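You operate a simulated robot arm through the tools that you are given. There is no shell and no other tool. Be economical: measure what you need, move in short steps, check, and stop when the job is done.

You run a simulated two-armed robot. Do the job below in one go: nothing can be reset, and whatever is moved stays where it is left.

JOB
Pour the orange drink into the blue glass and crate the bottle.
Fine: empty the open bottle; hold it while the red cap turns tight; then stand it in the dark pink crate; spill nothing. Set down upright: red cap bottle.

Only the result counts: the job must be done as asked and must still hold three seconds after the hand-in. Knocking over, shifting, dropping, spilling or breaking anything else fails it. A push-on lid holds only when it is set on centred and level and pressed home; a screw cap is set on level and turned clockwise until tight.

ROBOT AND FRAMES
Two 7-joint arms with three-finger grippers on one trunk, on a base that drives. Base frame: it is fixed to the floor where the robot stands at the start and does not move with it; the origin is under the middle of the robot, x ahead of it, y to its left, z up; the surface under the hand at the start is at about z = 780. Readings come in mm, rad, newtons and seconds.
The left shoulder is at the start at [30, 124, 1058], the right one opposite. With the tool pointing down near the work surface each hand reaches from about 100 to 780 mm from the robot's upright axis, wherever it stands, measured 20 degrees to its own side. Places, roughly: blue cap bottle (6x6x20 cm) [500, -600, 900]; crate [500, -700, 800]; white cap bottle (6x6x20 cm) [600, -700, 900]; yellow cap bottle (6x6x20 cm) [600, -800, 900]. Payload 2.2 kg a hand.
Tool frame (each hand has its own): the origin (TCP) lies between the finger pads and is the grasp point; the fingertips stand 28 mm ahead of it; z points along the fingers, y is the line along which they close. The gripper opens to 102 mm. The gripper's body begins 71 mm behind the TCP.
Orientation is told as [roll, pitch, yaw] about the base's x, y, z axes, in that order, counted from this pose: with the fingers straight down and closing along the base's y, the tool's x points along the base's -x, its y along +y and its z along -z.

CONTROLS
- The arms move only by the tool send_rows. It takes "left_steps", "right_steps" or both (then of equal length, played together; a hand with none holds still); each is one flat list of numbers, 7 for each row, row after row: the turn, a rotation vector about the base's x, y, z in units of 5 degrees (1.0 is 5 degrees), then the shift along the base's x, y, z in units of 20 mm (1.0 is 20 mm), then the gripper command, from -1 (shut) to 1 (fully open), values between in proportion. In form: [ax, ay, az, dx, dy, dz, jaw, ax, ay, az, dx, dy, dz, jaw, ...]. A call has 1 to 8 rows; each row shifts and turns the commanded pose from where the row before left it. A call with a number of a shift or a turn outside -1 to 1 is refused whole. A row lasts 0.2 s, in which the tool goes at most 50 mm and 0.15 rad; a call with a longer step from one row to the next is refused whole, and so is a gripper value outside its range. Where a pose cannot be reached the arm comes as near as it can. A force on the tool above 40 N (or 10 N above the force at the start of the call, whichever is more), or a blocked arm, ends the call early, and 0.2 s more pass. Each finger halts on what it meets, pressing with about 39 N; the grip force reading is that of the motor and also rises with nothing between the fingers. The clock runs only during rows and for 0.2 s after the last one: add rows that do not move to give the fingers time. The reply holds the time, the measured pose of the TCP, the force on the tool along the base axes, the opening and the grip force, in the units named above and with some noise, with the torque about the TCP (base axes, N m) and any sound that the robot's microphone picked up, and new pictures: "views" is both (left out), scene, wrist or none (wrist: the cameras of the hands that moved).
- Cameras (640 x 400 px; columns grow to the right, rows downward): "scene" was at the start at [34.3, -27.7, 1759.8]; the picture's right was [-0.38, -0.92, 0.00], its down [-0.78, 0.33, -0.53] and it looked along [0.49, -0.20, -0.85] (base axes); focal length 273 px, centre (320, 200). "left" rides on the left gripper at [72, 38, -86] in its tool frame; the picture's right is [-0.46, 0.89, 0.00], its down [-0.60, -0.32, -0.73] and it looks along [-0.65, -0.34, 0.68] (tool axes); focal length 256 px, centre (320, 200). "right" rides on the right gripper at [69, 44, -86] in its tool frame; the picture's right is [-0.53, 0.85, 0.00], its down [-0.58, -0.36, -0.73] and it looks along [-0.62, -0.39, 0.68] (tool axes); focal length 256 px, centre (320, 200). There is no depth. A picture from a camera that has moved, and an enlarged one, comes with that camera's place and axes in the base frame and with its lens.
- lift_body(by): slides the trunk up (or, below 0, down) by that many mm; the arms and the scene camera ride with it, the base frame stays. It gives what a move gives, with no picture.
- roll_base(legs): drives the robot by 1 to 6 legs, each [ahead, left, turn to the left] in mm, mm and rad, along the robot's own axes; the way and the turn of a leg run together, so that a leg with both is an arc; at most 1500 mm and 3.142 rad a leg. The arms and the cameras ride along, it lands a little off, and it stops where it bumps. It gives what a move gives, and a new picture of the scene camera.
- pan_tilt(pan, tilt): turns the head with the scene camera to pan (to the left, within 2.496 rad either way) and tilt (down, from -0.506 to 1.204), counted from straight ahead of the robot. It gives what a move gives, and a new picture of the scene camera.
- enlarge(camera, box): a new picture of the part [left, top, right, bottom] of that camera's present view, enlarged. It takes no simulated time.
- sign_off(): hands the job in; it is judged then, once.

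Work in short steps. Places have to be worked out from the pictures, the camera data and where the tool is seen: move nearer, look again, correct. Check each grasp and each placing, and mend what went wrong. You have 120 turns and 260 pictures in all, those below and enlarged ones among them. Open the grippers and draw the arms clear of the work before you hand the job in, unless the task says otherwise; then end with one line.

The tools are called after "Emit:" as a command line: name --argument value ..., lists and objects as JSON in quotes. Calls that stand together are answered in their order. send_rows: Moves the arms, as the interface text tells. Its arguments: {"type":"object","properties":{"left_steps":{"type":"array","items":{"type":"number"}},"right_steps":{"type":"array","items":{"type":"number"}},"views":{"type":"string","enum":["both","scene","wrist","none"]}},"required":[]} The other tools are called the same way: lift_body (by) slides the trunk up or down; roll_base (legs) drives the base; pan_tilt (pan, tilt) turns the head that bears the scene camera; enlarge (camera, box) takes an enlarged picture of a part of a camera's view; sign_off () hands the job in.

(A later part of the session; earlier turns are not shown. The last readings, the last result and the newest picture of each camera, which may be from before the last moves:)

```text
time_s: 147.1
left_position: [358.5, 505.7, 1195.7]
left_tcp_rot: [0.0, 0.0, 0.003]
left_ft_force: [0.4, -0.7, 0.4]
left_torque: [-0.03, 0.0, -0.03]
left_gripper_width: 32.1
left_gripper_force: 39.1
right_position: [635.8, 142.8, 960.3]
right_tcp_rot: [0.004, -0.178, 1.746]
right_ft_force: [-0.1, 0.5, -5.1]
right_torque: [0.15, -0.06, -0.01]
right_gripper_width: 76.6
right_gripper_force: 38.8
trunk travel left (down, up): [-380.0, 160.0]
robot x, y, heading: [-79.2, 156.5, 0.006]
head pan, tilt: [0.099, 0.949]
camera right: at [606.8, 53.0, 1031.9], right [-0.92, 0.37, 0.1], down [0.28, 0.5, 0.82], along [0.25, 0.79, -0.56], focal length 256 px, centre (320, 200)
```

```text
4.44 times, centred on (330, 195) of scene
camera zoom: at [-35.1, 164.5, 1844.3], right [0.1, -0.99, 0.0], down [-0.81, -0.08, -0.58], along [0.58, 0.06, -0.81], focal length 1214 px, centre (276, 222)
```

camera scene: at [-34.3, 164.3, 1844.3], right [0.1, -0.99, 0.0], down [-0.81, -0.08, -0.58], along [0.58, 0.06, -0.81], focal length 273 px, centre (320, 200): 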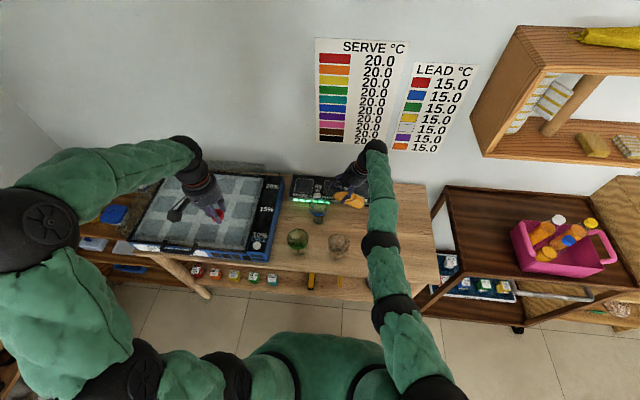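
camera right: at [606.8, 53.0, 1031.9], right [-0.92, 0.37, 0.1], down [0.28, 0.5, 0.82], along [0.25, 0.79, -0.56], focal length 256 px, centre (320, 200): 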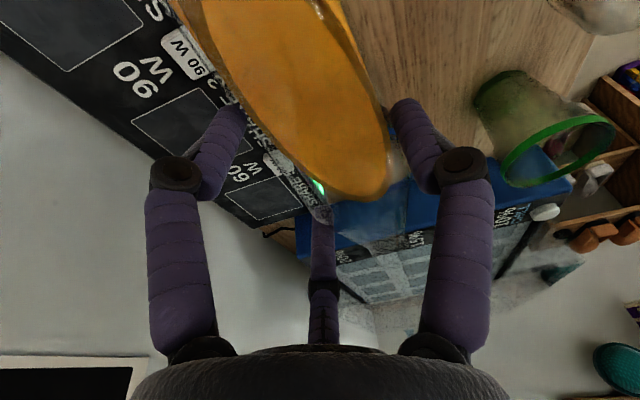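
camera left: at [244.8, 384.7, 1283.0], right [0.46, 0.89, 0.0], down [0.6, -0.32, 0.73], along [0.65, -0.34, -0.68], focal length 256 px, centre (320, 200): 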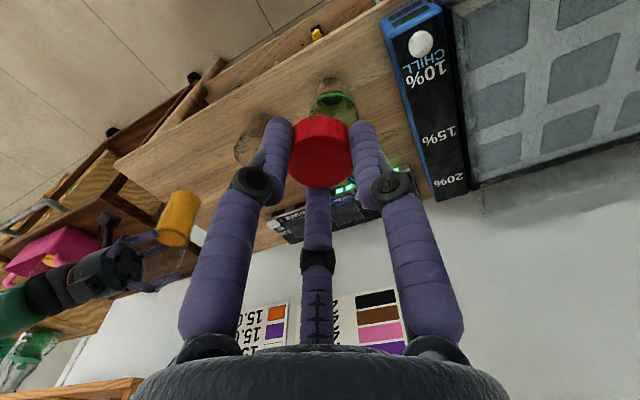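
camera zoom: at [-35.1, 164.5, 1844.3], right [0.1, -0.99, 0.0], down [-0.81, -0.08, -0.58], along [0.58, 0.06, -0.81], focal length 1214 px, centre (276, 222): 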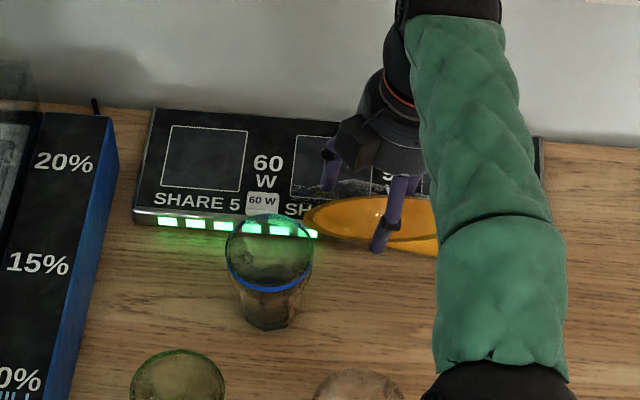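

No flags now; mouth ≈[611,226,971] over the glass. I tilt slowly from 70° to 90°, holding position.

Emit:
send_rows --right_steps '[-0.493, -0.084, 0, 0, -0.1, 0, -1, -0.493, -0.084, 0, 0, 0, 0, -1, -0.493, -0.084, 0, 0, 0, 0, -1, -0.493, -0.084, 0, 0, 0, 0, -1, -0.493, -0.084, 0, 0, 0, 0, -1]' --views "none"

Emit:
enlarge --camera "scene" --box '[270, 150, 390, 240]'

```text
time_s: 148.3
left_position: [358.3, 506.6, 1195.8]
left_tcp_rot: [0.0, 0.0, 0.001]
left_ft_force: [-0.4, -0.2, -0.8]
left_torque: [0.0, 0.03, 0.0]
left_gripper_width: 31.8
left_gripper_force: 38.8
right_position: [636.6, 139.9, 958.3]
right_tcp_rot: [0.003, 0.04, 1.748]
right_ft_force: [0.1, -0.8, -6.2]
right_torque: [0.17, -0.03, 0.0]
right_gripper_width: 76.4
right_gripper_force: 38.7
right hand out of reach, approached as far as the arm can: row 1
trunk travel left (down, up): [-380.0, 160.0]
robot x, y, heading: [-85.3, 157.4, 0.006]
head pan, tilt: [0.099, 0.949]
```

```text
4.44 times, centred on (330, 195) of scene
camera zoom: at [-35.2, 164.4, 1844.3], right [0.1, -0.99, 0.0], down [-0.81, -0.08, -0.58], along [0.58, 0.06, -0.81], focal length 1214 px, centre (276, 222)
```

zoom: 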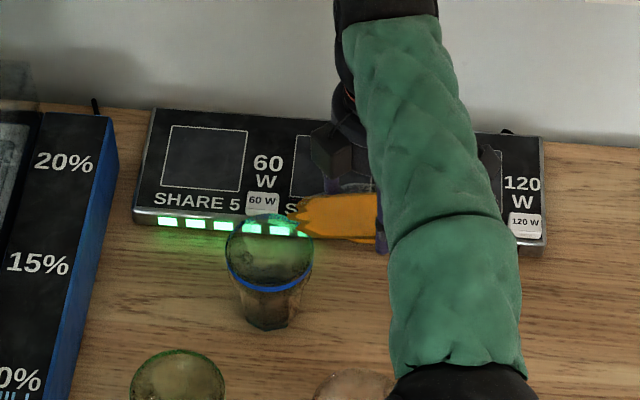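

At 82°, liquid is reaching the neck, not yet flowing. I tilt on gradually to ~92° with pauses.

Emit:
send_rows --right_steps '[-0.39, -0.067, 0, 0, 0, 0.05, -1, -0.39, -0.067, 0, 0, 0, 0.05, -1, -0.39, -0.067, 0, 0, 0, 0.05, -1, -0.39, -0.067, 0, 0, 0, 0.05, -1, -0.39, -0.067, 0, 0, 0, 0.05, -1]' --views "wrist"

Emit:
enlarge --camera "scene" --box '[270, 150, 390, 240]'

```text
time_s: 149.5
left_position: [358.7, 504.8, 1197.2]
left_tcp_rot: [0.0, 0.0, 0.002]
left_ft_force: [0.0, 0.0, -0.8]
left_torque: [-0.05, -0.02, -0.01]
left_gripper_width: 32.0
left_gripper_force: 38.7
right_position: [636.5, 140.2, 966.1]
right_tcp_rot: [0.002, 0.212, 1.749]
right_ft_force: [-0.6, -0.9, -5.1]
right_torque: [0.18, -0.02, 0.0]
right_gripper_width: 77.0
right_gripper_force: 39.3
trunk travel left (down, up): [-380.0, 160.0]
robot x, y, heading: [-78.4, 160.4, -0.001]
head pan, tilt: [0.099, 0.949]
camera right: at [601.3, 84.7, 1063.4], right [-0.92, 0.37, -0.11], down [0.24, 0.77, 0.59], along [0.3, 0.52, -0.8], focal length 256 px, centre (320, 200)
```

right: 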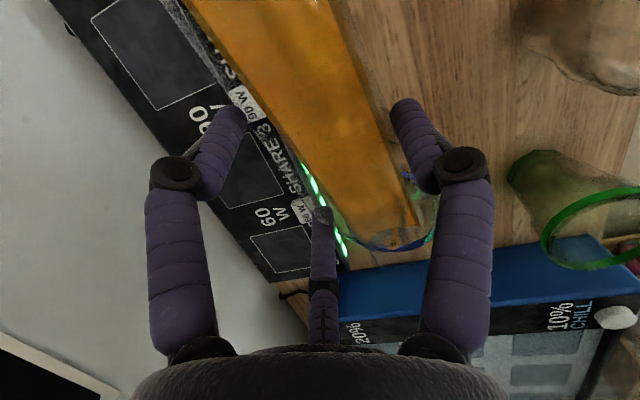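

```text
4.44 times, centred on (330, 195) of scene
camera zoom: at [-35.3, 164.6, 1844.3], right [0.1, -0.99, 0.0], down [-0.81, -0.08, -0.58], along [0.58, 0.06, -0.81], focal length 1214 px, centre (276, 222)
```

zoom: 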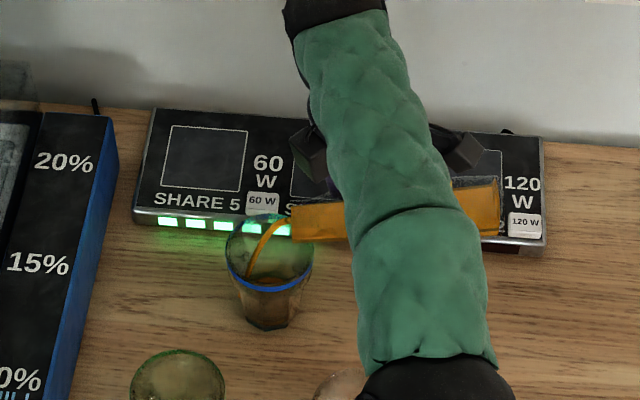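

The drink is flowing into the blue glass, landing slightly past centre. I hold the tilt, easing back 6 mm for margin.

Emit:
send_rows --right_steps '[0, 0, 0, 0, -0.1, 0, -1, 0, 0, 0, 0, -0.1, 0, -1, 0, 0, 0, 0, -0.1, 0, -1, 0, 0, 0, 0, 0, 0, -1, 0, 0, 0, 0, 0, 0, -1, 0, 0, 0, 0, 0, 0, -1, 0, 0, 0, 0, 0, 0, -1, 0, 0, 0, 0, 0, 0, -1]' --views "none"

Emit:
enlarge --camera "scene" --box '[270, 150, 390, 240]'

```text
time_s: 151.3
left_position: [358.8, 505.9, 1195.3]
left_tcp_rot: [0.0, -0.002, 0.001]
left_ft_force: [-0.3, 0.3, -0.2]
left_torque: [-0.01, -0.02, -0.04]
left_gripper_width: 31.8
left_gripper_force: 39.3
right_position: [636.0, 133.4, 965.1]
right_tcp_rot: [0.005, 0.212, 1.747]
right_ft_force: [0.3, -0.2, -5.7]
right_torque: [0.17, -0.01, 0.0]
right_gripper_width: 76.3
right_gripper_force: 38.8
trunk travel left (down, up): [-380.0, 160.0]
robot x, y, heading: [-80.7, 159.0, 0.002]
head pan, tilt: [0.099, 0.949]
```

```text
4.44 times, centred on (330, 195) of scene
camera zoom: at [-35.3, 164.3, 1844.3], right [0.1, -0.99, 0.0], down [-0.81, -0.08, -0.58], along [0.58, 0.06, -0.81], focal length 1214 px, centre (276, 222)
```

zoom: 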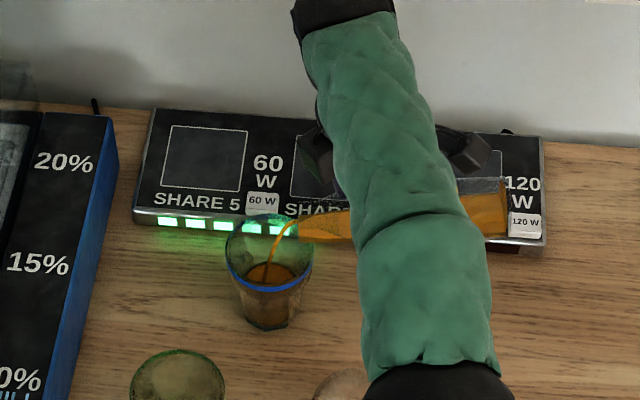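

Stream is centred. I increase tilt slowly to ~108° keeping the mouth in place.

Emit:
send_rows --right_steps '[-0.394, -0.067, 0, 0, 0.03, 0.12, -1, -0.394, -0.067, 0, 0, 0.03, 0.12, -1, -0.394, -0.067, 0, 0, 0.03, 0.12, -1, -0.394, -0.067, 0, 0, 0.03, 0.12, -1, -0.394, -0.067, 0, 0, 0.03, 0.12, -1, 0, 0, 0, 0, 0, 0, -1, 0, 0, 0, 0, 0, 0, -1, 0, 0, 0, 0, 0, 0, -1]' --views "none"

Emit:
enlarge --camera "scene" --box '[270, 150, 390, 240]'

```text
time_s: 153.1
left_position: [358.3, 505.5, 1195.7]
left_tcp_rot: [-0.001, -0.001, 0.002]
left_ft_force: [-0.1, -0.4, -0.1]
left_torque: [0.01, -0.05, -0.01]
left_gripper_width: 32.2
left_gripper_force: 39.0
right_position: [636.4, 138.3, 977.6]
right_tcp_rot: [0.006, 0.388, 1.748]
right_ft_force: [0.2, 0.3, -3.8]
right_torque: [0.1, -0.01, 0.03]
right_gripper_width: 76.7
right_gripper_force: 39.3
trunk travel left (down, up): [-380.0, 160.0]
robot x, y, heading: [-78.9, 159.1, 0.001]
head pan, tilt: [0.099, 0.949]
```

```text
4.44 times, centred on (330, 195) of scene
camera zoom: at [-35.4, 164.3, 1844.3], right [0.1, -0.99, 0.0], down [-0.81, -0.08, -0.58], along [0.58, 0.06, -0.81], focal length 1214 px, centre (276, 222)
```

zoom: 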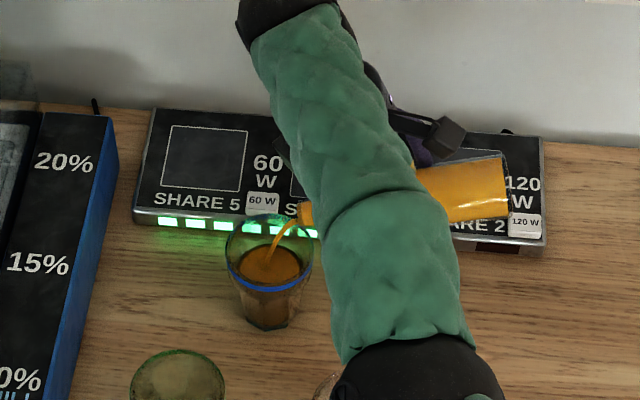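

Flow continues; weight is dropping. I hold to let it drain, then tilt a bit further.

Emit:
send_rows --right_steps '[0, 0, 0, 0, 0, 0, -1, 0, 0, 0, 0, 0, 0, -1, 0, 0, 0, 0, 0, 0, -1, 0, 0, 0, 0, 0, 0, -1, -0.394, -0.067, 0, 0, 0.04, 0.12, -1, -0.394, -0.067, 0, 0, 0.04, 0.12, -1, -0.394, -0.067, 0, 0, 0.04, 0.12, -1, -0.394, -0.067, 0, 0, 0.04, 0.12, -1]' --views "none"

Emit:
enlarge --camera "scene" --box '[270, 150, 390, 240]'

```text
time_s: 154.9
left_position: [357.7, 506.7, 1195.7]
left_tcp_rot: [-0.001, 0.001, 0.002]
left_ft_force: [0.1, -0.3, -0.5]
left_torque: [-0.01, -0.01, 0.03]
left_gripper_width: 32.1
left_gripper_force: 38.8
right_position: [630.4, 139.5, 989.1]
right_tcp_rot: [0.003, 0.527, 1.747]
right_ft_force: [0.5, 0.3, -2.4]
right_torque: [0.13, -0.02, -0.01]
right_gripper_width: 76.2
right_gripper_force: 39.2
right hand out of reach, approached as far as the arm can: row 8
trunk travel left (down, up): [-380.0, 160.0]
robot x, y, heading: [-78.1, 156.7, -0.001]
head pan, tilt: [0.099, 0.949]
```

```text
4.44 times, centred on (330, 195) of scene
camera zoom: at [-35.8, 165.0, 1844.3], right [0.1, -0.99, 0.0], down [-0.81, -0.08, -0.58], along [0.58, 0.06, -0.81], focal length 1214 px, centre (276, 222)
```

zoom: 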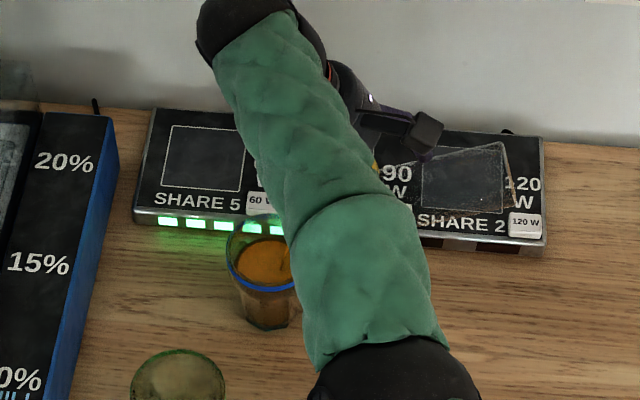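

Bottle is nearly empty (−2.4 N) and I'm near the arm's limit (110°). I hold and check with the wrist camera.

Emit:
send_rows --right_steps '[0, 0, 0, 0.1, 0.1, 0, -1, 0, 0, 0, 0, 0, 0, -1, 0, 0, 0, 0, 0, 0, -1, 0, 0, 0, 0, 0, 0, -1, 0, 0, 0, 0, 0, 0, -1, 0, 0, 0, 0, 0, 0, -1]' --views "wrist"

Emit:
enlarge --camera "scene" --box '[270, 150, 390, 240]'

Emit:
enlarge --camera "right" --box '[200, 50, 480, 270]'

```text
time_s: 156.3
left_position: [358.6, 505.4, 1195.8]
left_tcp_rot: [0.001, 0.001, 0.003]
left_ft_force: [-0.3, 0.2, -0.3]
left_torque: [0.02, 0.02, 0.01]
left_gripper_width: 32.0
left_gripper_force: 39.3
right_position: [632.7, 140.8, 987.1]
right_tcp_rot: [0.005, 0.528, 1.749]
right_ft_force: [-0.4, 0.1, -3.5]
right_torque: [0.14, -0.01, -0.02]
right_gripper_width: 76.6
right_gripper_force: 39.0
trunk travel left (down, up): [-380.0, 160.0]
robot x, y, heading: [-79.2, 159.9, 0.009]
head pan, tilt: [0.099, 0.949]
camera right: at [590.9, 118.1, 1095.9], right [-0.91, 0.31, -0.26], down [0.21, 0.92, 0.34], along [0.35, 0.26, -0.9], focal length 256 px, centre (320, 200)
```

right: 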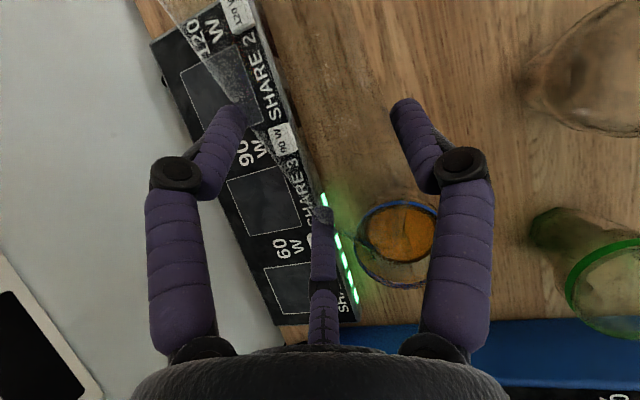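

```text
4.44 times, centred on (330, 195) of scene
camera zoom: at [-35.5, 164.4, 1844.3], right [0.1, -0.99, 0.0], down [-0.81, -0.08, -0.58], along [0.58, 0.06, -0.81], focal length 1214 px, centre (276, 222)
```

zoom: 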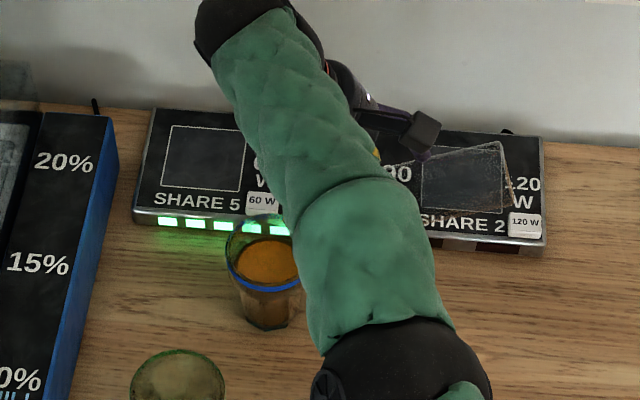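

```text
1.82 times, centred on (340, 160) of right
camera zoom: at [590.9, 118.1, 1095.9], right [-0.91, 0.31, -0.26], down [0.21, 0.92, 0.34], along [0.35, 0.26, -0.9], focal length 465 px, centre (284, 273)
```

zoom: 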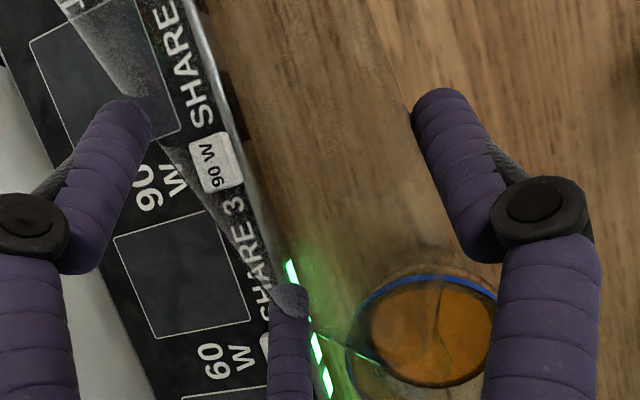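

The bottle is empty and nothing spilled. I reverse the tilt back to upright, lifting and backing away from the glass.

Emit:
send_rows --right_steps '[0.986, 0.168, 0, 0.1, 0, 0.3, -1, 0.986, 0.168, 0, 0, 0, 0.3, -1, 0.986, 0.168, 0, 0, 0, 0.3, -1, 0.986, 0.168, 0, 0, 0, 0.3, -1, 0.986, 0.168, 0, 0, 0, 0.3, -1, 0.986, 0.168, 0, 0, 0, 0.3, -1, 0.986, 0.168, 0, 0, 0, 0.3, -1, 0.986, 0.168, 0, 0, 0, 0.3, -1]' --views "none"

Emit:
send_rows --right_steps '[0.986, 0.168, 0, 0, -0.2, 0.4, -1, 0.986, 0.168, 0, 0, -0.2, 0.4, -1, 0.986, 0.168, 0, 0, -0.2, 0.4, -1, 0.986, 0.168, 0, 0, -0.2, 0.4, -1, 0.986, 0.168, 0, 0, -0.2, 0.4, -1, 0.986, 0.168, 0, 0, -0.2, 0.4, -1, 0.986, 0.168, 0, 0, -0.2, 0.4, -1, 0.986, 0.168, 0, 0, -0.2, 0.4, -1]' --views "none"

Emit:
send_rows --right_steps '[0.986, 0.168, 0, 0, 0, 0, -1, 0.986, 0.168, 0, 0, 0, 0, -1, 0.986, 0.168, 0, 0, 0, 0, -1, 0.986, 0.168, 0, 0, 0, 0, -1, 0.986, 0.168, 0, 0, 0, 0, -1, 0.986, 0.168, 0, 0, 0, 0, -1]' --views "both"

```text
time_s: 158.1
left_position: [358.8, 506.4, 1196.0]
left_tcp_rot: [-0.001, 0.0, 0.001]
left_ft_force: [0.7, -0.5, 0.2]
left_torque: [-0.01, 0.04, 0.0]
left_gripper_width: 32.1
left_gripper_force: 38.5
right_position: [636.5, 153.5, 1005.2]
right_tcp_rot: [0.004, -0.174, 1.747]
right_ft_force: [0.4, -0.9, -2.9]
right_torque: [0.1, -0.04, -0.03]
right_gripper_width: 76.2
right_gripper_force: 39.4
right hand out of reach, approached as far as the arm can: row 5, 6, 7
trunk travel left (down, up): [-380.0, 160.0]
robot x, y, heading: [-79.6, 159.6, 0.001]
head pan, tilt: [0.099, 0.949]
```

```text
time_s: 159.9
left_position: [358.6, 505.9, 1196.0]
left_tcp_rot: [0.0, 0.0, 0.003]
left_ft_force: [-0.6, 0.5, 0.0]
left_torque: [-0.02, 0.02, 0.02]
left_gripper_width: 31.9
left_gripper_force: 39.0
right_position: [636.0, 119.6, 1067.6]
right_tcp_rot: [-0.005, -0.87, 1.748]
right_ft_force: [-0.1, 0.3, -3.2]
right_torque: [-0.02, -0.04, -0.02]
right_gripper_width: 76.4
right_gripper_force: 39.1
trunk travel left (down, up): [-380.0, 160.0]
robot x, y, heading: [-78.9, 157.5, 0.002]
head pan, tilt: [0.099, 0.949]
```

```text
time_s: 161.3
left_position: [359.0, 505.1, 1194.5]
left_tcp_rot: [0.0, -0.001, 0.002]
left_ft_force: [-0.4, -0.1, -1.2]
left_torque: [0.05, 0.02, -0.01]
left_gripper_width: 32.0
left_gripper_force: 38.9
right_position: [611.2, 119.9, 1071.1]
right_tcp_rot: [-0.035, -1.396, 1.775]
right_ft_force: [0.0, 0.4, -3.0]
right_torque: [-0.05, -0.08, 0.02]
right_gripper_width: 76.5
right_gripper_force: 39.1
right hand out of reach, approached as far as the arm can: row 3, 6
trunk travel left (down, up): [-380.0, 160.0]
robot x, y, heading: [-80.3, 157.5, 0.004]
head pan, tilt: [0.099, 0.949]
camera scene: at [-35.2, 163.7, 1844.3], right [0.1, -0.99, 0.0], down [-0.81, -0.08, -0.58], along [0.58, 0.06, -0.81], focal length 273 px, centre (320, 200)
camera right: at [584.4, 18.4, 1016.3], right [-0.85, -0.05, 0.52], down [0.46, -0.55, 0.7], along [0.25, 0.83, 0.49], focal length 256 px, centre (320, 200)
```

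scene: 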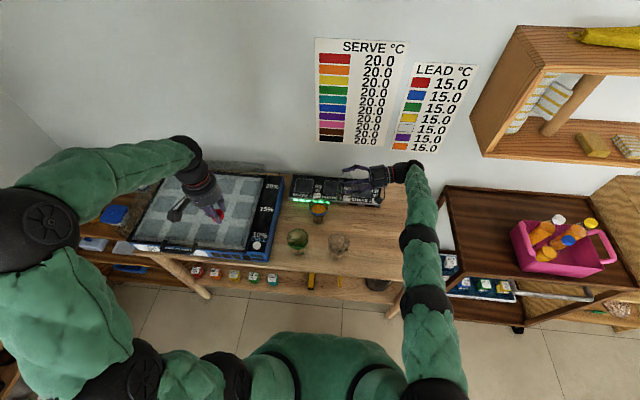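
right: 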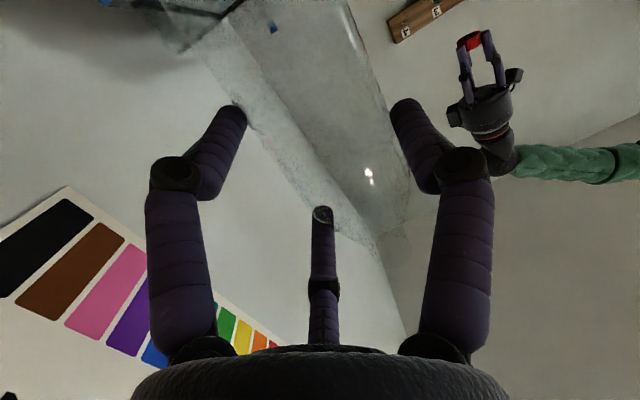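

Upright and empty. I lower the bottle to the table with the arm, checking for drift.

Emit:
send_rows --right_steps '[0, 0, 0, 0, -0.7, -0.5, -1, 0, 0, 0, 0, -0.7, -0.7, -1, 0, 0, 0, 0, -0.6, -0.9, -1, 0, 0, 0, 0, 0, -1, -1, 0, 0, 0, 0, 0, -1, -1, 0, 0, 0, 0, 0, -1, -1, 0, 0, 0, 0, 0, -1, -1, 0, 0, 0, 0, 0, -1, -1]' --views "none"

Emit:
enlarge --camera "scene" --box '[280, 140, 440, 260]'

```text
time_s: 163.1
left_position: [359.0, 506.1, 1195.7]
left_tcp_rot: [0.0, 0.0, 0.001]
left_ft_force: [1.1, 0.5, 0.2]
left_torque: [0.02, 0.01, -0.03]
left_gripper_width: 31.9
left_gripper_force: 39.2
right_position: [561.9, 86.1, 949.0]
right_tcp_rot: [-0.038, -1.393, 1.778]
right_ft_force: [-0.1, -0.2, -3.7]
right_torque: [-0.07, -0.04, -0.02]
right_gripper_width: 76.6
right_gripper_force: 39.3
right hand out of reach, approached as far as the arm can: row 1, 2, 3, 4, 5, 6, 7, 8
trunk travel left (down, up): [-380.0, 160.0]
robot x, y, heading: [-79.5, 161.8, 0.004]
head pan, tilt: [0.099, 0.949]
```

```text
3.33 times, centred on (360, 200) of scene
camera zoom: at [-35.5, 164.2, 1844.4], right [0.1, -0.99, 0.0], down [-0.81, -0.08, -0.58], along [0.58, 0.06, -0.81], focal length 910 px, centre (187, 200)
```

zoom: 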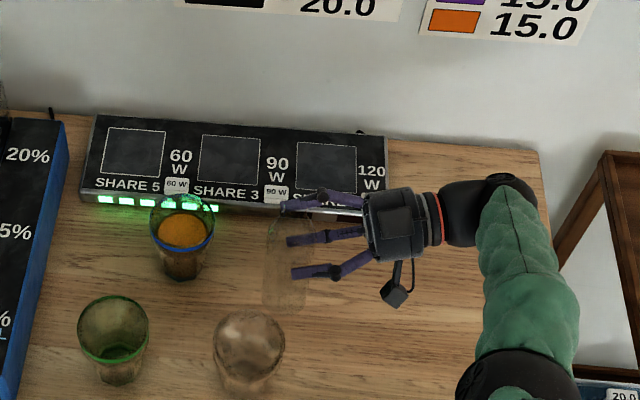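

Drifting toward me as it lowers; I offset the base (40 forward, 40 right) to keep clear of the plain glass, then lower the rest.

Emit:
roll_base --legs '[[40, -50, 0]]'

Emit:
send_rows --right_steps '[0, 0, 0, 0, 0, -0.8, -1, 0, 0, 0, 0, 0, -0.8, -1, 0, 0, 0, 0, 0, -0.8, -1]' --views "none"

Emit:
enlarge --camera "scene" --box '[280, 140, 440, 260]'

```text
time_s: 164.1
left_position: [397.0, 455.8, 1195.5]
left_tcp_rot: [0.002, 0.001, 0.002]
left_ft_force: [1.0, -0.3, -1.0]
left_torque: [0.07, 0.01, 0.01]
left_gripper_width: 31.8
left_gripper_force: 38.7
right_position: [602.7, 37.0, 947.6]
right_tcp_rot: [-0.028, -1.395, 1.769]
right_ft_force: [1.5, -0.5, -4.0]
right_torque: [-0.06, -0.01, 0.03]
right_gripper_width: 76.4
right_gripper_force: 38.8
trunk travel left (down, up): [-380.0, 160.0]
robot x, y, heading: [-39.0, 111.3, 0.004]
head pan, tilt: [0.099, 0.949]
camera scene: at [6.0, 113.5, 1844.3], right [0.1, -0.99, 0.0], down [-0.81, -0.08, -0.58], along [0.58, 0.06, -0.81], focal length 273 px, centre (320, 200)
```

scene: 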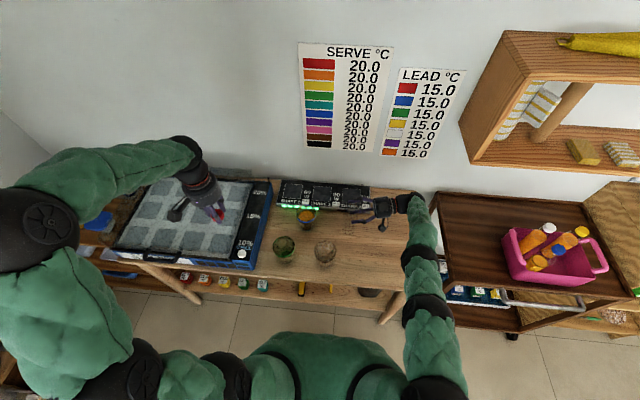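

```text
time_s: 164.9
left_position: [397.7, 458.4, 1195.8]
left_tcp_rot: [0.002, -0.001, 0.002]
left_ft_force: [-0.3, -0.5, 0.3]
left_torque: [-0.01, -0.07, 0.0]
left_gripper_width: 32.2
left_gripper_force: 38.7
right_position: [588.1, 40.0, 923.1]
right_tcp_rot: [-0.038, -1.393, 1.781]
right_ft_force: [-0.8, 0.0, -3.4]
right_torque: [-0.08, -0.06, 0.0]
right_gripper_width: 76.4
right_gripper_force: 39.6
right hand out of reach, approached as far as the arm can: row 1, 2, 3
trunk travel left (down, up): [-380.0, 160.0]
robot x, y, heading: [-36.5, 109.1, 0.001]
head pan, tilt: [0.099, 0.949]
```

```text
3.33 times, centred on (360, 200) of scene
camera zoom: at [3.3, 116.5, 1844.4], right [0.1, -0.99, 0.0], down [-0.81, -0.08, -0.58], along [0.58, 0.06, -0.81], focal length 910 px, centre (187, 200)
```

zoom: 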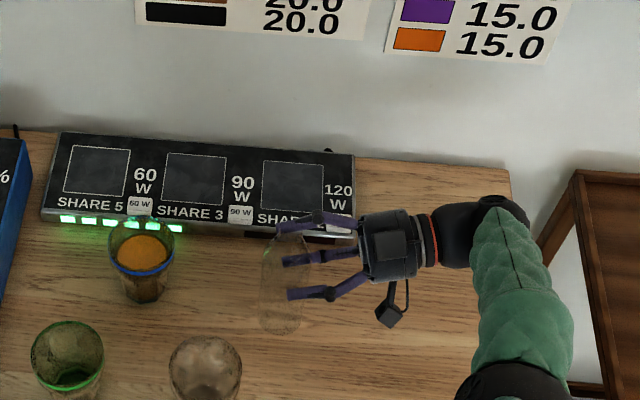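

34 mm to go: I lower with the trunk instead, which keeps the pose exact.

Emit:
lift_body --by -30

Emit:
lift_body --by -3

```text
time_s: 165.6
left_position: [396.7, 457.7, 1165.7]
left_tcp_rot: [0.0, 0.001, 0.002]
left_ft_force: [0.3, 0.3, -0.4]
left_torque: [0.01, 0.01, 0.0]
left_gripper_width: 31.9
left_gripper_force: 39.4
right_position: [588.8, 40.5, 893.2]
right_tcp_rot: [-0.039, -1.393, 1.782]
right_ft_force: [-0.6, 0.8, 2.7]
right_torque: [0.07, 0.06, 0.02]
right_gripper_width: 76.4
right_gripper_force: 39.2
trunk travel left (down, up): [-350.0, 190.0]
robot x, y, heading: [-38.3, 110.6, 0.002]
head pan, tilt: [0.099, 0.949]
```

```text
time_s: 166.1
left_position: [395.4, 458.5, 1164.6]
left_tcp_rot: [0.001, 0.0, 0.003]
left_ft_force: [0.5, -0.2, -0.8]
left_torque: [-0.01, 0.01, 0.02]
left_gripper_width: 32.3
left_gripper_force: 38.8
right_position: [588.2, 40.0, 894.0]
right_tcp_rot: [-0.063, -1.396, 1.803]
right_ft_force: [-4.5, 1.0, 20.3]
right_torque: [0.62, 0.19, 0.12]
right_gripper_width: 76.2
right_gripper_force: 39.0
trunk travel left (down, up): [-347.0, 193.0]
robot x, y, heading: [-38.5, 111.5, 0.0]
head pan, tilt: [0.099, 0.949]
```

Contact made. I relieve the pressure, briefly open so the bottle settles flat, then regrip it standing.

Emit:
lift_body --by 3

Emit:
send_rows --right_steps '[0, 0, 0, 0, 0, 0, 0.53, 0, 0, 0, 0, 0, 0, 0.58, 0, 0, 0, 0, 0, 0, 0.62, 0, 0, 0, 0, 0, 0, 0.62, 0, 0, 0, 0, 0, 0, 0.5, 0, 0, 0, 0, 0, 0, 0.3, 0, 0, 0, 0, 0, 0, -1, 0, 0, 0, 0, 0, 0, -1]' --views "wrist"

Emit:
enlarge --camera "scene" --box '[320, 180, 410, 240]'

```text
time_s: 166.7
left_position: [396.1, 457.2, 1167.0]
left_tcp_rot: [0.0, -0.002, 0.001]
left_ft_force: [0.2, -0.3, -0.2]
left_torque: [-0.02, -0.02, 0.01]
left_gripper_width: 31.9
left_gripper_force: 39.2
right_position: [587.7, 39.7, 892.6]
right_tcp_rot: [-0.046, -1.392, 1.788]
right_ft_force: [3.2, 1.4, 12.0]
right_torque: [0.44, -0.48, -0.06]
right_gripper_width: 76.4
right_gripper_force: 39.2
trunk travel left (down, up): [-350.0, 190.0]
robot x, y, heading: [-38.2, 109.2, 0.003]
head pan, tilt: [0.099, 0.949]
```

```text
time_s: 168.5
left_position: [397.4, 457.3, 1165.8]
left_tcp_rot: [0.001, 0.0, 0.003]
left_ft_force: [-1.0, 0.1, 0.2]
left_torque: [-0.03, -0.01, 0.0]
left_gripper_width: 31.8
left_gripper_force: 39.5
right_position: [589.0, 39.5, 893.8]
right_tcp_rot: [-0.042, -1.393, 1.783]
right_ft_force: [2.7, 0.0, 2.4]
right_torque: [0.03, -0.36, -0.08]
right_gripper_width: 76.6
right_gripper_force: 39.4
trunk travel left (down, up): [-350.0, 190.0]
robot x, y, heading: [-45.6, 110.8, -0.0]
head pan, tilt: [0.099, 0.949]
camera right: at [561.5, -61.9, 839.1], right [-0.85, -0.05, 0.52], down [0.46, -0.55, 0.7], along [0.25, 0.83, 0.49], focal length 256 px, centre (320, 200)
```

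right: 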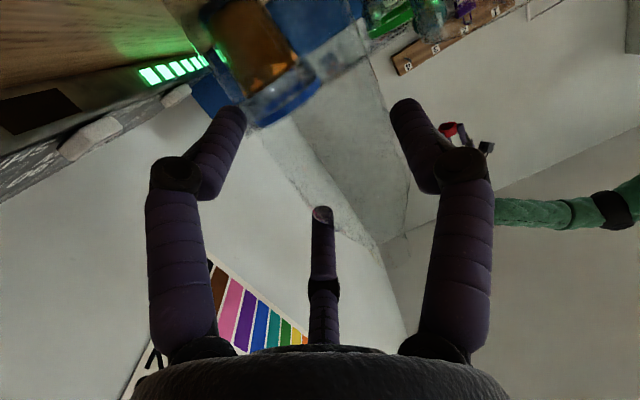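

```text
6.67 times, centred on (365, 210) of scene
camera zoom: at [3.7, 115.8, 1814.4], right [0.1, -0.99, 0.0], down [-0.81, -0.08, -0.58], along [0.58, 0.06, -0.81], focal length 1820 px, centre (20, 133)
```

zoom: 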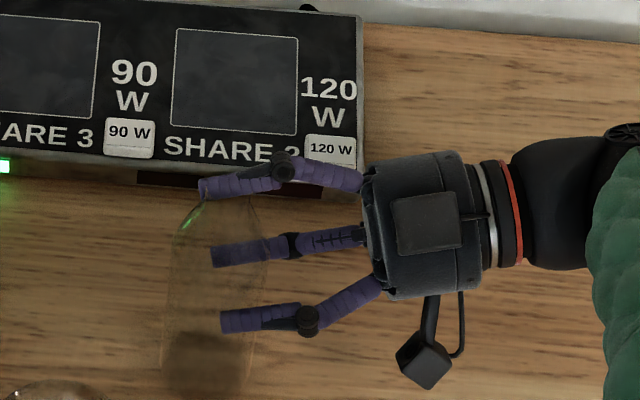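

The bottle stands held. Now I bring the left hand with the cap over toward the bottle, high, pre-turning it counter-clockwise by 60°.

Emit:
send_rows --left_steps '[0, 0, 0.75, 0.45, -1, 0, -1, 0, 0, 0.75, 0.45, -1, 0, -1, 0, 0, 0.75, 0.45, -1, 0, -1, 0, 0, 0.75, 0.45, -1, 0, -1, 0, 0, 0.75, 0.45, -1, 0, -1, 0, 0, 0.75, 0.45, -1, 0, -1, 0, 0, 0.75, 0.45, -1, 0, -1, 0, 0, 0.75, 0.45, -1, 0, -1]' --views "none"

Emit:
send_rows --left_steps '[0, 0, 0.75, 0.45, -1, -0.2, -1, 0, 0, 0.75, 0.45, -1, -0.2, -1, 0, 0, 0.75, 0.45, -1, -0.2, -1, 0, 0, 0.75, 0.45, -1, -0.2, -1, 0, 0, 0.75, 0.45, -1, -0.2, -1, 0, 0, 0.75, 0.45, -1, -0.2, -1, 0, 0, 0.75, 0.45, -1, -0.2, -1, 0, 0, 0.75, 0.45, -1, -0.2, -1]' --views "both"

```text
time_s: 170.3
left_position: [471.2, 296.5, 1166.5]
left_tcp_rot: [0.0, 0.001, 0.527]
left_ft_force: [0.1, 0.5, 0.1]
left_torque: [0.01, 0.03, -0.01]
left_gripper_width: 31.9
left_gripper_force: 39.1
right_position: [587.6, 41.7, 893.2]
right_tcp_rot: [-0.036, -1.393, 1.778]
right_ft_force: [0.2, -0.3, 4.7]
right_torque: [0.11, -0.12, 0.03]
right_gripper_width: 76.2
right_gripper_force: 39.1
trunk travel left (down, up): [-350.0, 190.0]
robot x, y, heading: [-39.4, 114.0, -0.0]
head pan, tilt: [0.099, 0.949]
```

```text
time_s: 172.1
left_position: [540.9, 138.5, 1132.8]
left_tcp_rot: [-0.001, -0.002, 1.049]
left_ft_force: [-0.4, 0.2, 0.0]
left_torque: [0.01, -0.01, 0.02]
left_gripper_width: 31.9
left_gripper_force: 38.2
right_position: [587.3, 40.7, 893.7]
right_tcp_rot: [-0.037, -1.395, 1.78]
right_ft_force: [-0.1, -0.3, 6.2]
right_torque: [0.18, -0.13, 0.04]
right_gripper_width: 76.1
right_gripper_force: 38.9
trunk travel left (down, up): [-350.0, 190.0]
robot x, y, heading: [-38.2, 112.9, 0.006]
head pan, tilt: [0.099, 0.949]
camera scene: at [3.2, 115.2, 1814.4], right [0.1, -0.99, 0.0], down [-0.81, -0.08, -0.58], along [0.58, 0.06, -0.81], focal length 273 px, centre (320, 200)
camera left: at [472.2, 93.3, 1219.9], right [-0.54, 0.84, 0.0], down [0.57, 0.37, 0.73], along [0.62, 0.39, -0.68], focal length 256 px, centre (320, 200)
```

scene: 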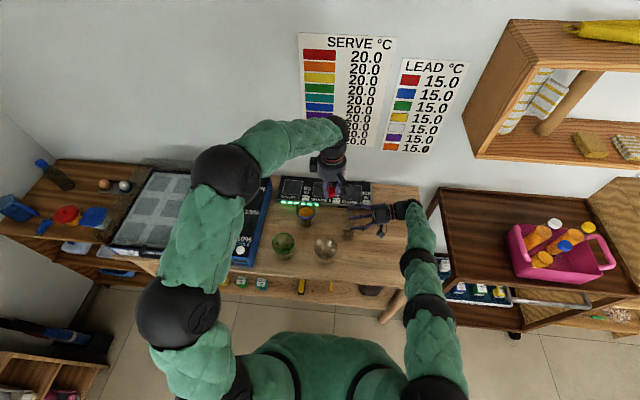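
left: 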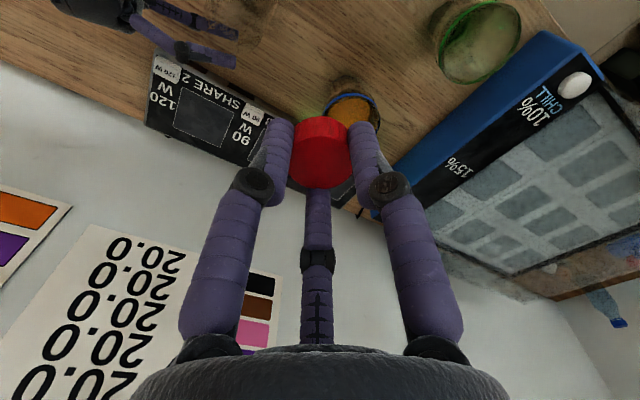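

I move the cap to about above the bottle (still ~110 mm above the mouth) and look for the mouth.

Emit:
send_rows --left_steps '[0, 0, 0, 0.45, -1, -0.2, -1, 0, 0, 0, 0.45, -1, -0.2, -1, 0, 0, 0, 0.45, -1, -0.2, -1, 0, 0, 0, 0.45, -1, -0.2, -1, 0, 0, 0, 0, -0.2, 0, -1]' --views "wrist"

Emit:
enlarge --camera "left" --box '[220, 0, 420, 130]'

Emit:
enlarge --camera "right" --box '[280, 80, 480, 290]'

Emit:
enlarge --camera "scene" --box '[310, 160, 400, 240]'

```text
time_s: 173.3
left_position: [578.2, 53.9, 1118.6]
left_tcp_rot: [0.0, 0.0, 1.05]
left_ft_force: [0.2, 0.3, -0.8]
left_torque: [0.0, 0.03, -0.02]
left_gripper_width: 31.9
left_gripper_force: 39.3
right_position: [587.7, 39.2, 894.1]
right_tcp_rot: [-0.039, -1.393, 1.782]
right_ft_force: [-0.7, -0.2, 7.1]
right_torque: [0.26, -0.07, -0.02]
right_gripper_width: 76.3
right_gripper_force: 38.8
trunk travel left (down, up): [-350.0, 190.0]
robot x, y, heading: [-39.2, 107.2, 0.001]
head pan, tilt: [0.099, 0.949]
camera left: at [508.8, 9.9, 1205.5], right [-0.54, 0.84, 0.0], down [0.58, 0.37, 0.73], along [0.62, 0.39, -0.68], focal length 256 px, centre (320, 200)
```

left: 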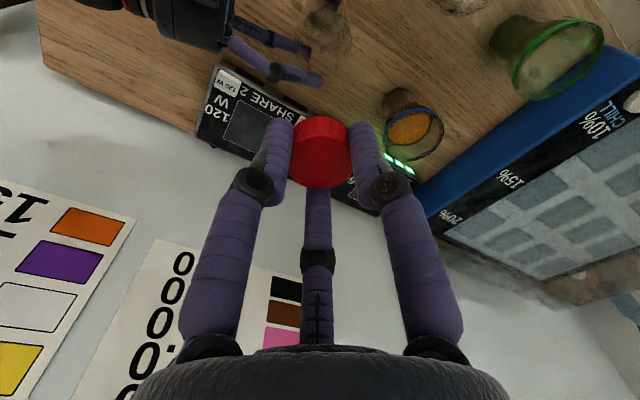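

```text
3.08 times, centred on (320, 65) of left
camera zoom: at [508.8, 9.9, 1205.5], right [-0.54, 0.84, 0.0], down [0.58, 0.37, 0.73], along [0.62, 0.39, -0.68], focal length 788 px, centre (320, 615)
```

zoom: 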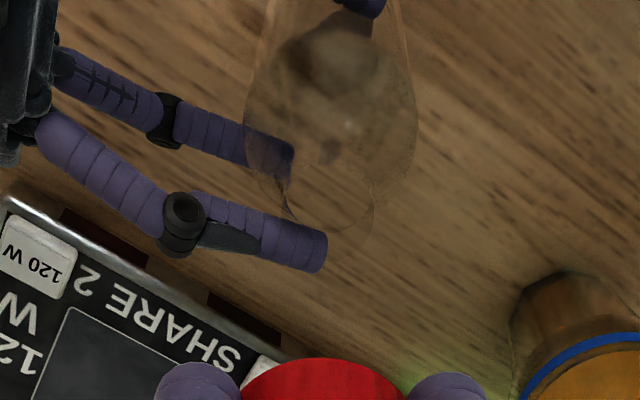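

```text
1.90 times, centred on (380, 185) of right
camera zoom: at [560.9, -61.7, 839.1], right [-0.85, -0.05, 0.52], down [0.46, -0.55, 0.7], along [0.25, 0.84, 0.49], focal length 488 px, centre (206, 229)
```

zoom: 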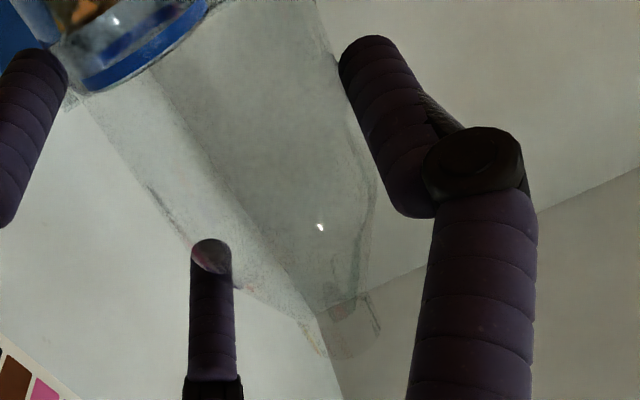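

```text
5.00 times, centred on (355, 200) of scene
camera zoom: at [2.9, 116.0, 1814.4], right [0.1, -0.99, 0.0], down [-0.81, -0.08, -0.58], along [0.58, 0.06, -0.81], focal length 1365 px, centre (145, 200)
```

zoom: 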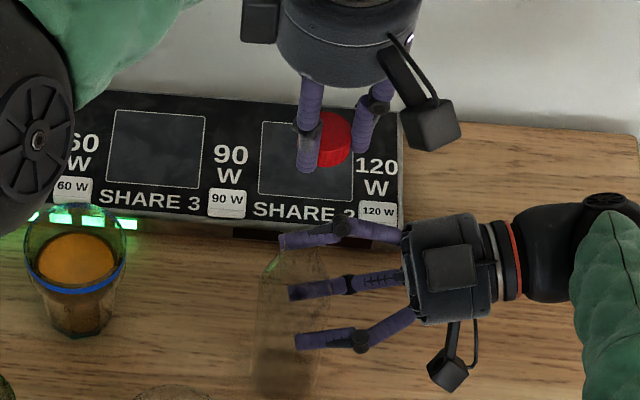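

The mouth is measured at ≈[576,55,973] (consistent across views). I lower the cap to just above it and check.

Emit:
send_rows --left_steps '[0, 0, 0, -0.06, 0.1, -1, -1, 0, 0, 0, 0, 0, -1, -1, 0, 0, 0, 0, 0, -1, -1, 0, 0, 0, 0, 0, -1, -1, 0, 0, 0, 0, 0, -1, -1]' --views "wrist"

Emit:
enlarge --camera "left" --box '[240, 50, 400, 200]'

Emit:
enlarge --camera "scene" --box '[330, 180, 390, 230]'

Emit:
enlarge --camera "right" --box '[300, 130, 460, 290]'

```text
time_s: 174.5
left_position: [575.6, 54.1, 1017.4]
left_tcp_rot: [0.0, 0.0, 1.049]
left_ft_force: [-0.6, 0.0, -0.3]
left_torque: [0.05, 0.0, 0.03]
left_gripper_width: 32.1
left_gripper_force: 38.7
right_position: [587.5, 40.7, 893.4]
right_tcp_rot: [-0.036, -1.393, 1.78]
right_ft_force: [-0.5, 0.1, 6.9]
right_torque: [0.21, -0.1, 0.05]
right_gripper_width: 76.4
right_gripper_force: 39.1
trunk travel left (down, up): [-350.0, 190.0]
robot x, y, heading: [-40.4, 110.2, -0.003]
head pan, tilt: [0.099, 0.949]
camera left: at [506.1, 10.3, 1103.8], right [-0.54, 0.84, 0.0], down [0.58, 0.36, 0.73], along [0.62, 0.39, -0.68], focal length 256 px, centre (320, 200)
```

left: 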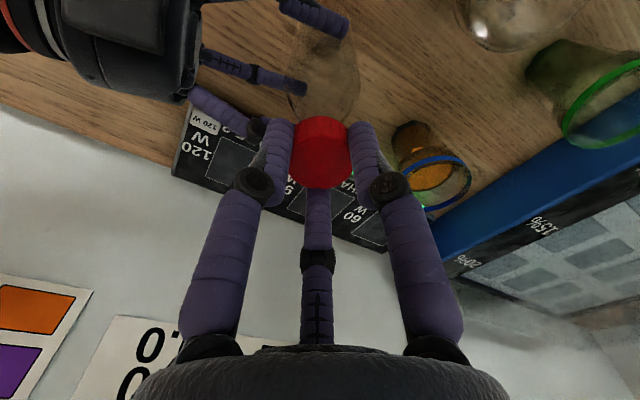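

```text
2.67 times, centred on (320, 125) of left
camera zoom: at [506.1, 10.3, 1103.8], right [-0.54, 0.84, 0.0], down [0.58, 0.36, 0.73], along [0.62, 0.39, -0.68], focal length 683 px, centre (320, 400)
```

zoom: 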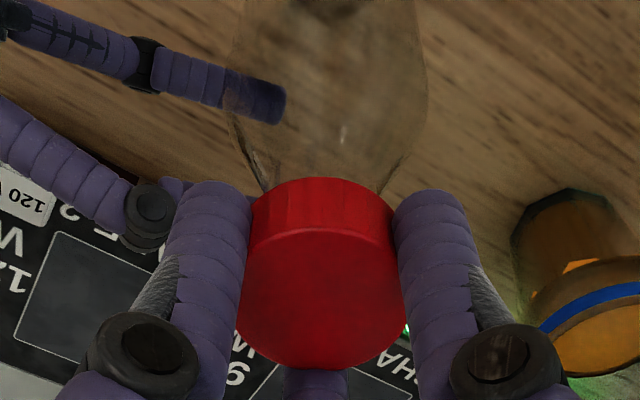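

```text
8.00 times, centred on (360, 205) of scene
camera zoom: at [3.1, 115.8, 1814.4], right [0.1, -0.99, 0.0], down [-0.81, -0.08, -0.58], along [0.58, 0.06, -0.81], focal length 2185 px, centre (0, 160)
```

zoom: 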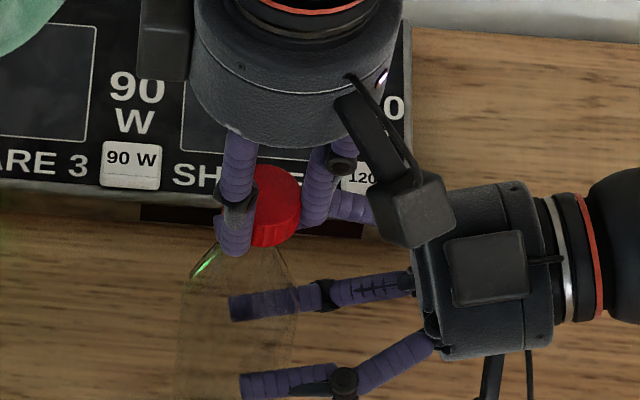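

```text
2.50 times, centred on (380, 210) of right
camera zoom: at [560.9, -61.8, 839.1], right [-0.85, -0.05, 0.52], down [0.46, -0.55, 0.7], along [0.25, 0.84, 0.49], focal length 640 px, centre (170, 175)
```

zoom: 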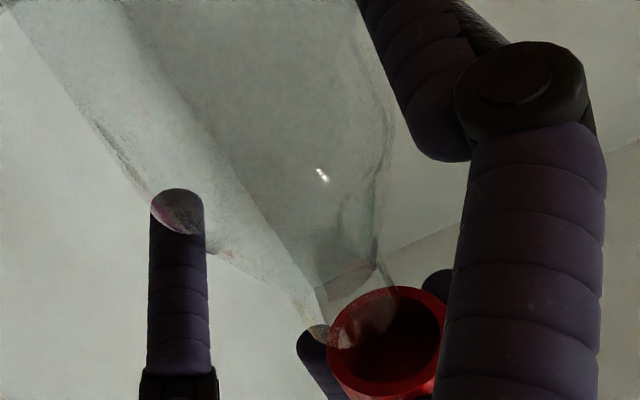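

Both wrist views agree: mouth ≈[576.5,54.7,973], cap is ~2 mm off and 11 mm above. I correct and lower until light contact.

Emit:
send_rows --left_steps '[0, 0, 0, 0.08, 0.1, -0.2, -1, 0, 0, 0, 0, 0, -0.25, -1, 0, 0, 0, 0, 0, -0.1, -1, 0, 0, 0, 0, 0, 0, -1]' --views "wrist"

Emit:
enlarge --camera "right" --box '[300, 130, 460, 290]'

```text
time_s: 175.5
left_position: [577.3, 56.6, 1007.7]
left_tcp_rot: [0.0, -0.001, 1.049]
left_ft_force: [0.1, -0.1, 0.0]
left_torque: [-0.01, -0.01, -0.01]
left_gripper_width: 32.0
left_gripper_force: 39.8
right_position: [587.7, 41.6, 893.5]
right_tcp_rot: [-0.038, -1.394, 1.779]
right_ft_force: [-0.5, 0.1, 6.5]
right_torque: [0.21, -0.15, 0.02]
right_gripper_width: 76.5
right_gripper_force: 39.2
trunk travel left (down, up): [-350.0, 190.0]
robot x, y, heading: [-39.7, 111.6, 0.002]
head pan, tilt: [0.099, 0.949]
camera left: at [508.1, 12.2, 1093.6], right [-0.54, 0.84, 0.0], down [0.58, 0.36, 0.73], along [0.62, 0.39, -0.68], focal length 256 px, centre (320, 200)
```

left: 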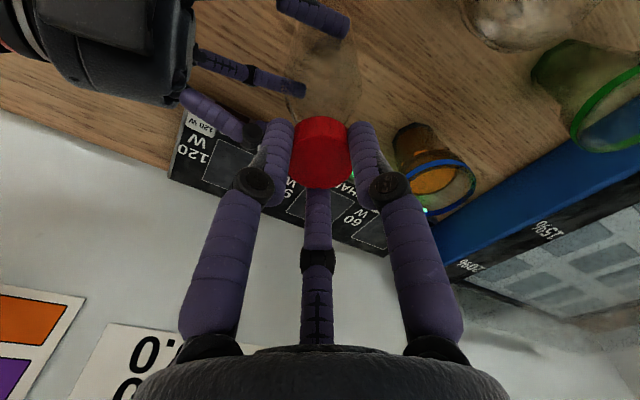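

```text
2.50 times, centred on (380, 210) of right
camera zoom: at [560.9, -61.8, 839.1], right [-0.85, -0.05, 0.52], down [0.46, -0.55, 0.7], along [0.25, 0.84, 0.49], focal length 640 px, centre (170, 175)
```

zoom: 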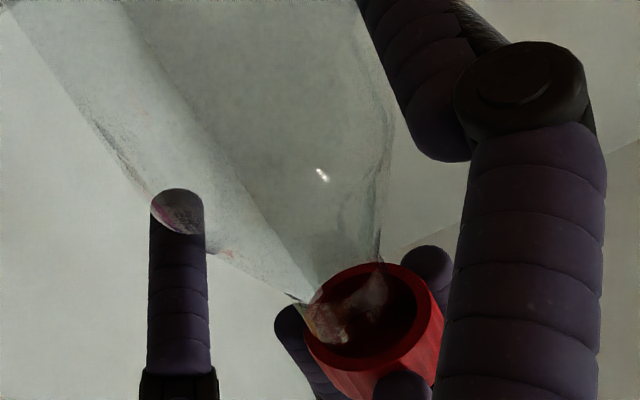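

The neck is entering the cap, centred. I lower in 2 mm steps watching the force.

Emit:
send_rows --left_steps '[0, 0, 0, -0.02, -0.03, -0.1, -1, 0, 0, 0, 0, 0, -0.1, -1, 0, 0, 0, 0, 0, -0.1, -1, 0, 0, 0, 0, 0, 0, -1]' --views "none"

Emit:
enlarge --camera "right" --box '[300, 130, 460, 290]'

```text
time_s: 176.5
left_position: [576.8, 56.7, 1002.3]
left_tcp_rot: [-0.004, 0.0, 1.049]
left_ft_force: [-2.6, 1.5, 12.7]
left_torque: [0.1, -0.08, 0.04]
left_gripper_width: 31.7
left_gripper_force: 38.9
right_position: [588.6, 40.3, 893.8]
right_tcp_rot: [-0.041, -1.392, 1.782]
right_ft_force: [5.0, -0.6, 0.5]
right_torque: [0.37, -0.31, -0.12]
right_gripper_width: 76.6
right_gripper_force: 39.0
trunk travel left (down, up): [-350.0, 190.0]
robot x, y, heading: [-42.1, 111.6, -0.001]
head pan, tilt: [0.099, 0.949]
```

```text
2.50 times, centred on (380, 210) of right
camera zoom: at [560.8, -61.8, 839.2], right [-0.85, -0.05, 0.52], down [0.46, -0.55, 0.7], along [0.25, 0.84, 0.49], focal length 640 px, centre (170, 175)
```

zoom: 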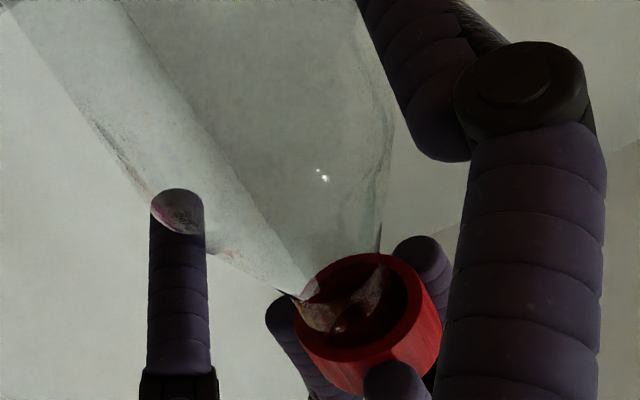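

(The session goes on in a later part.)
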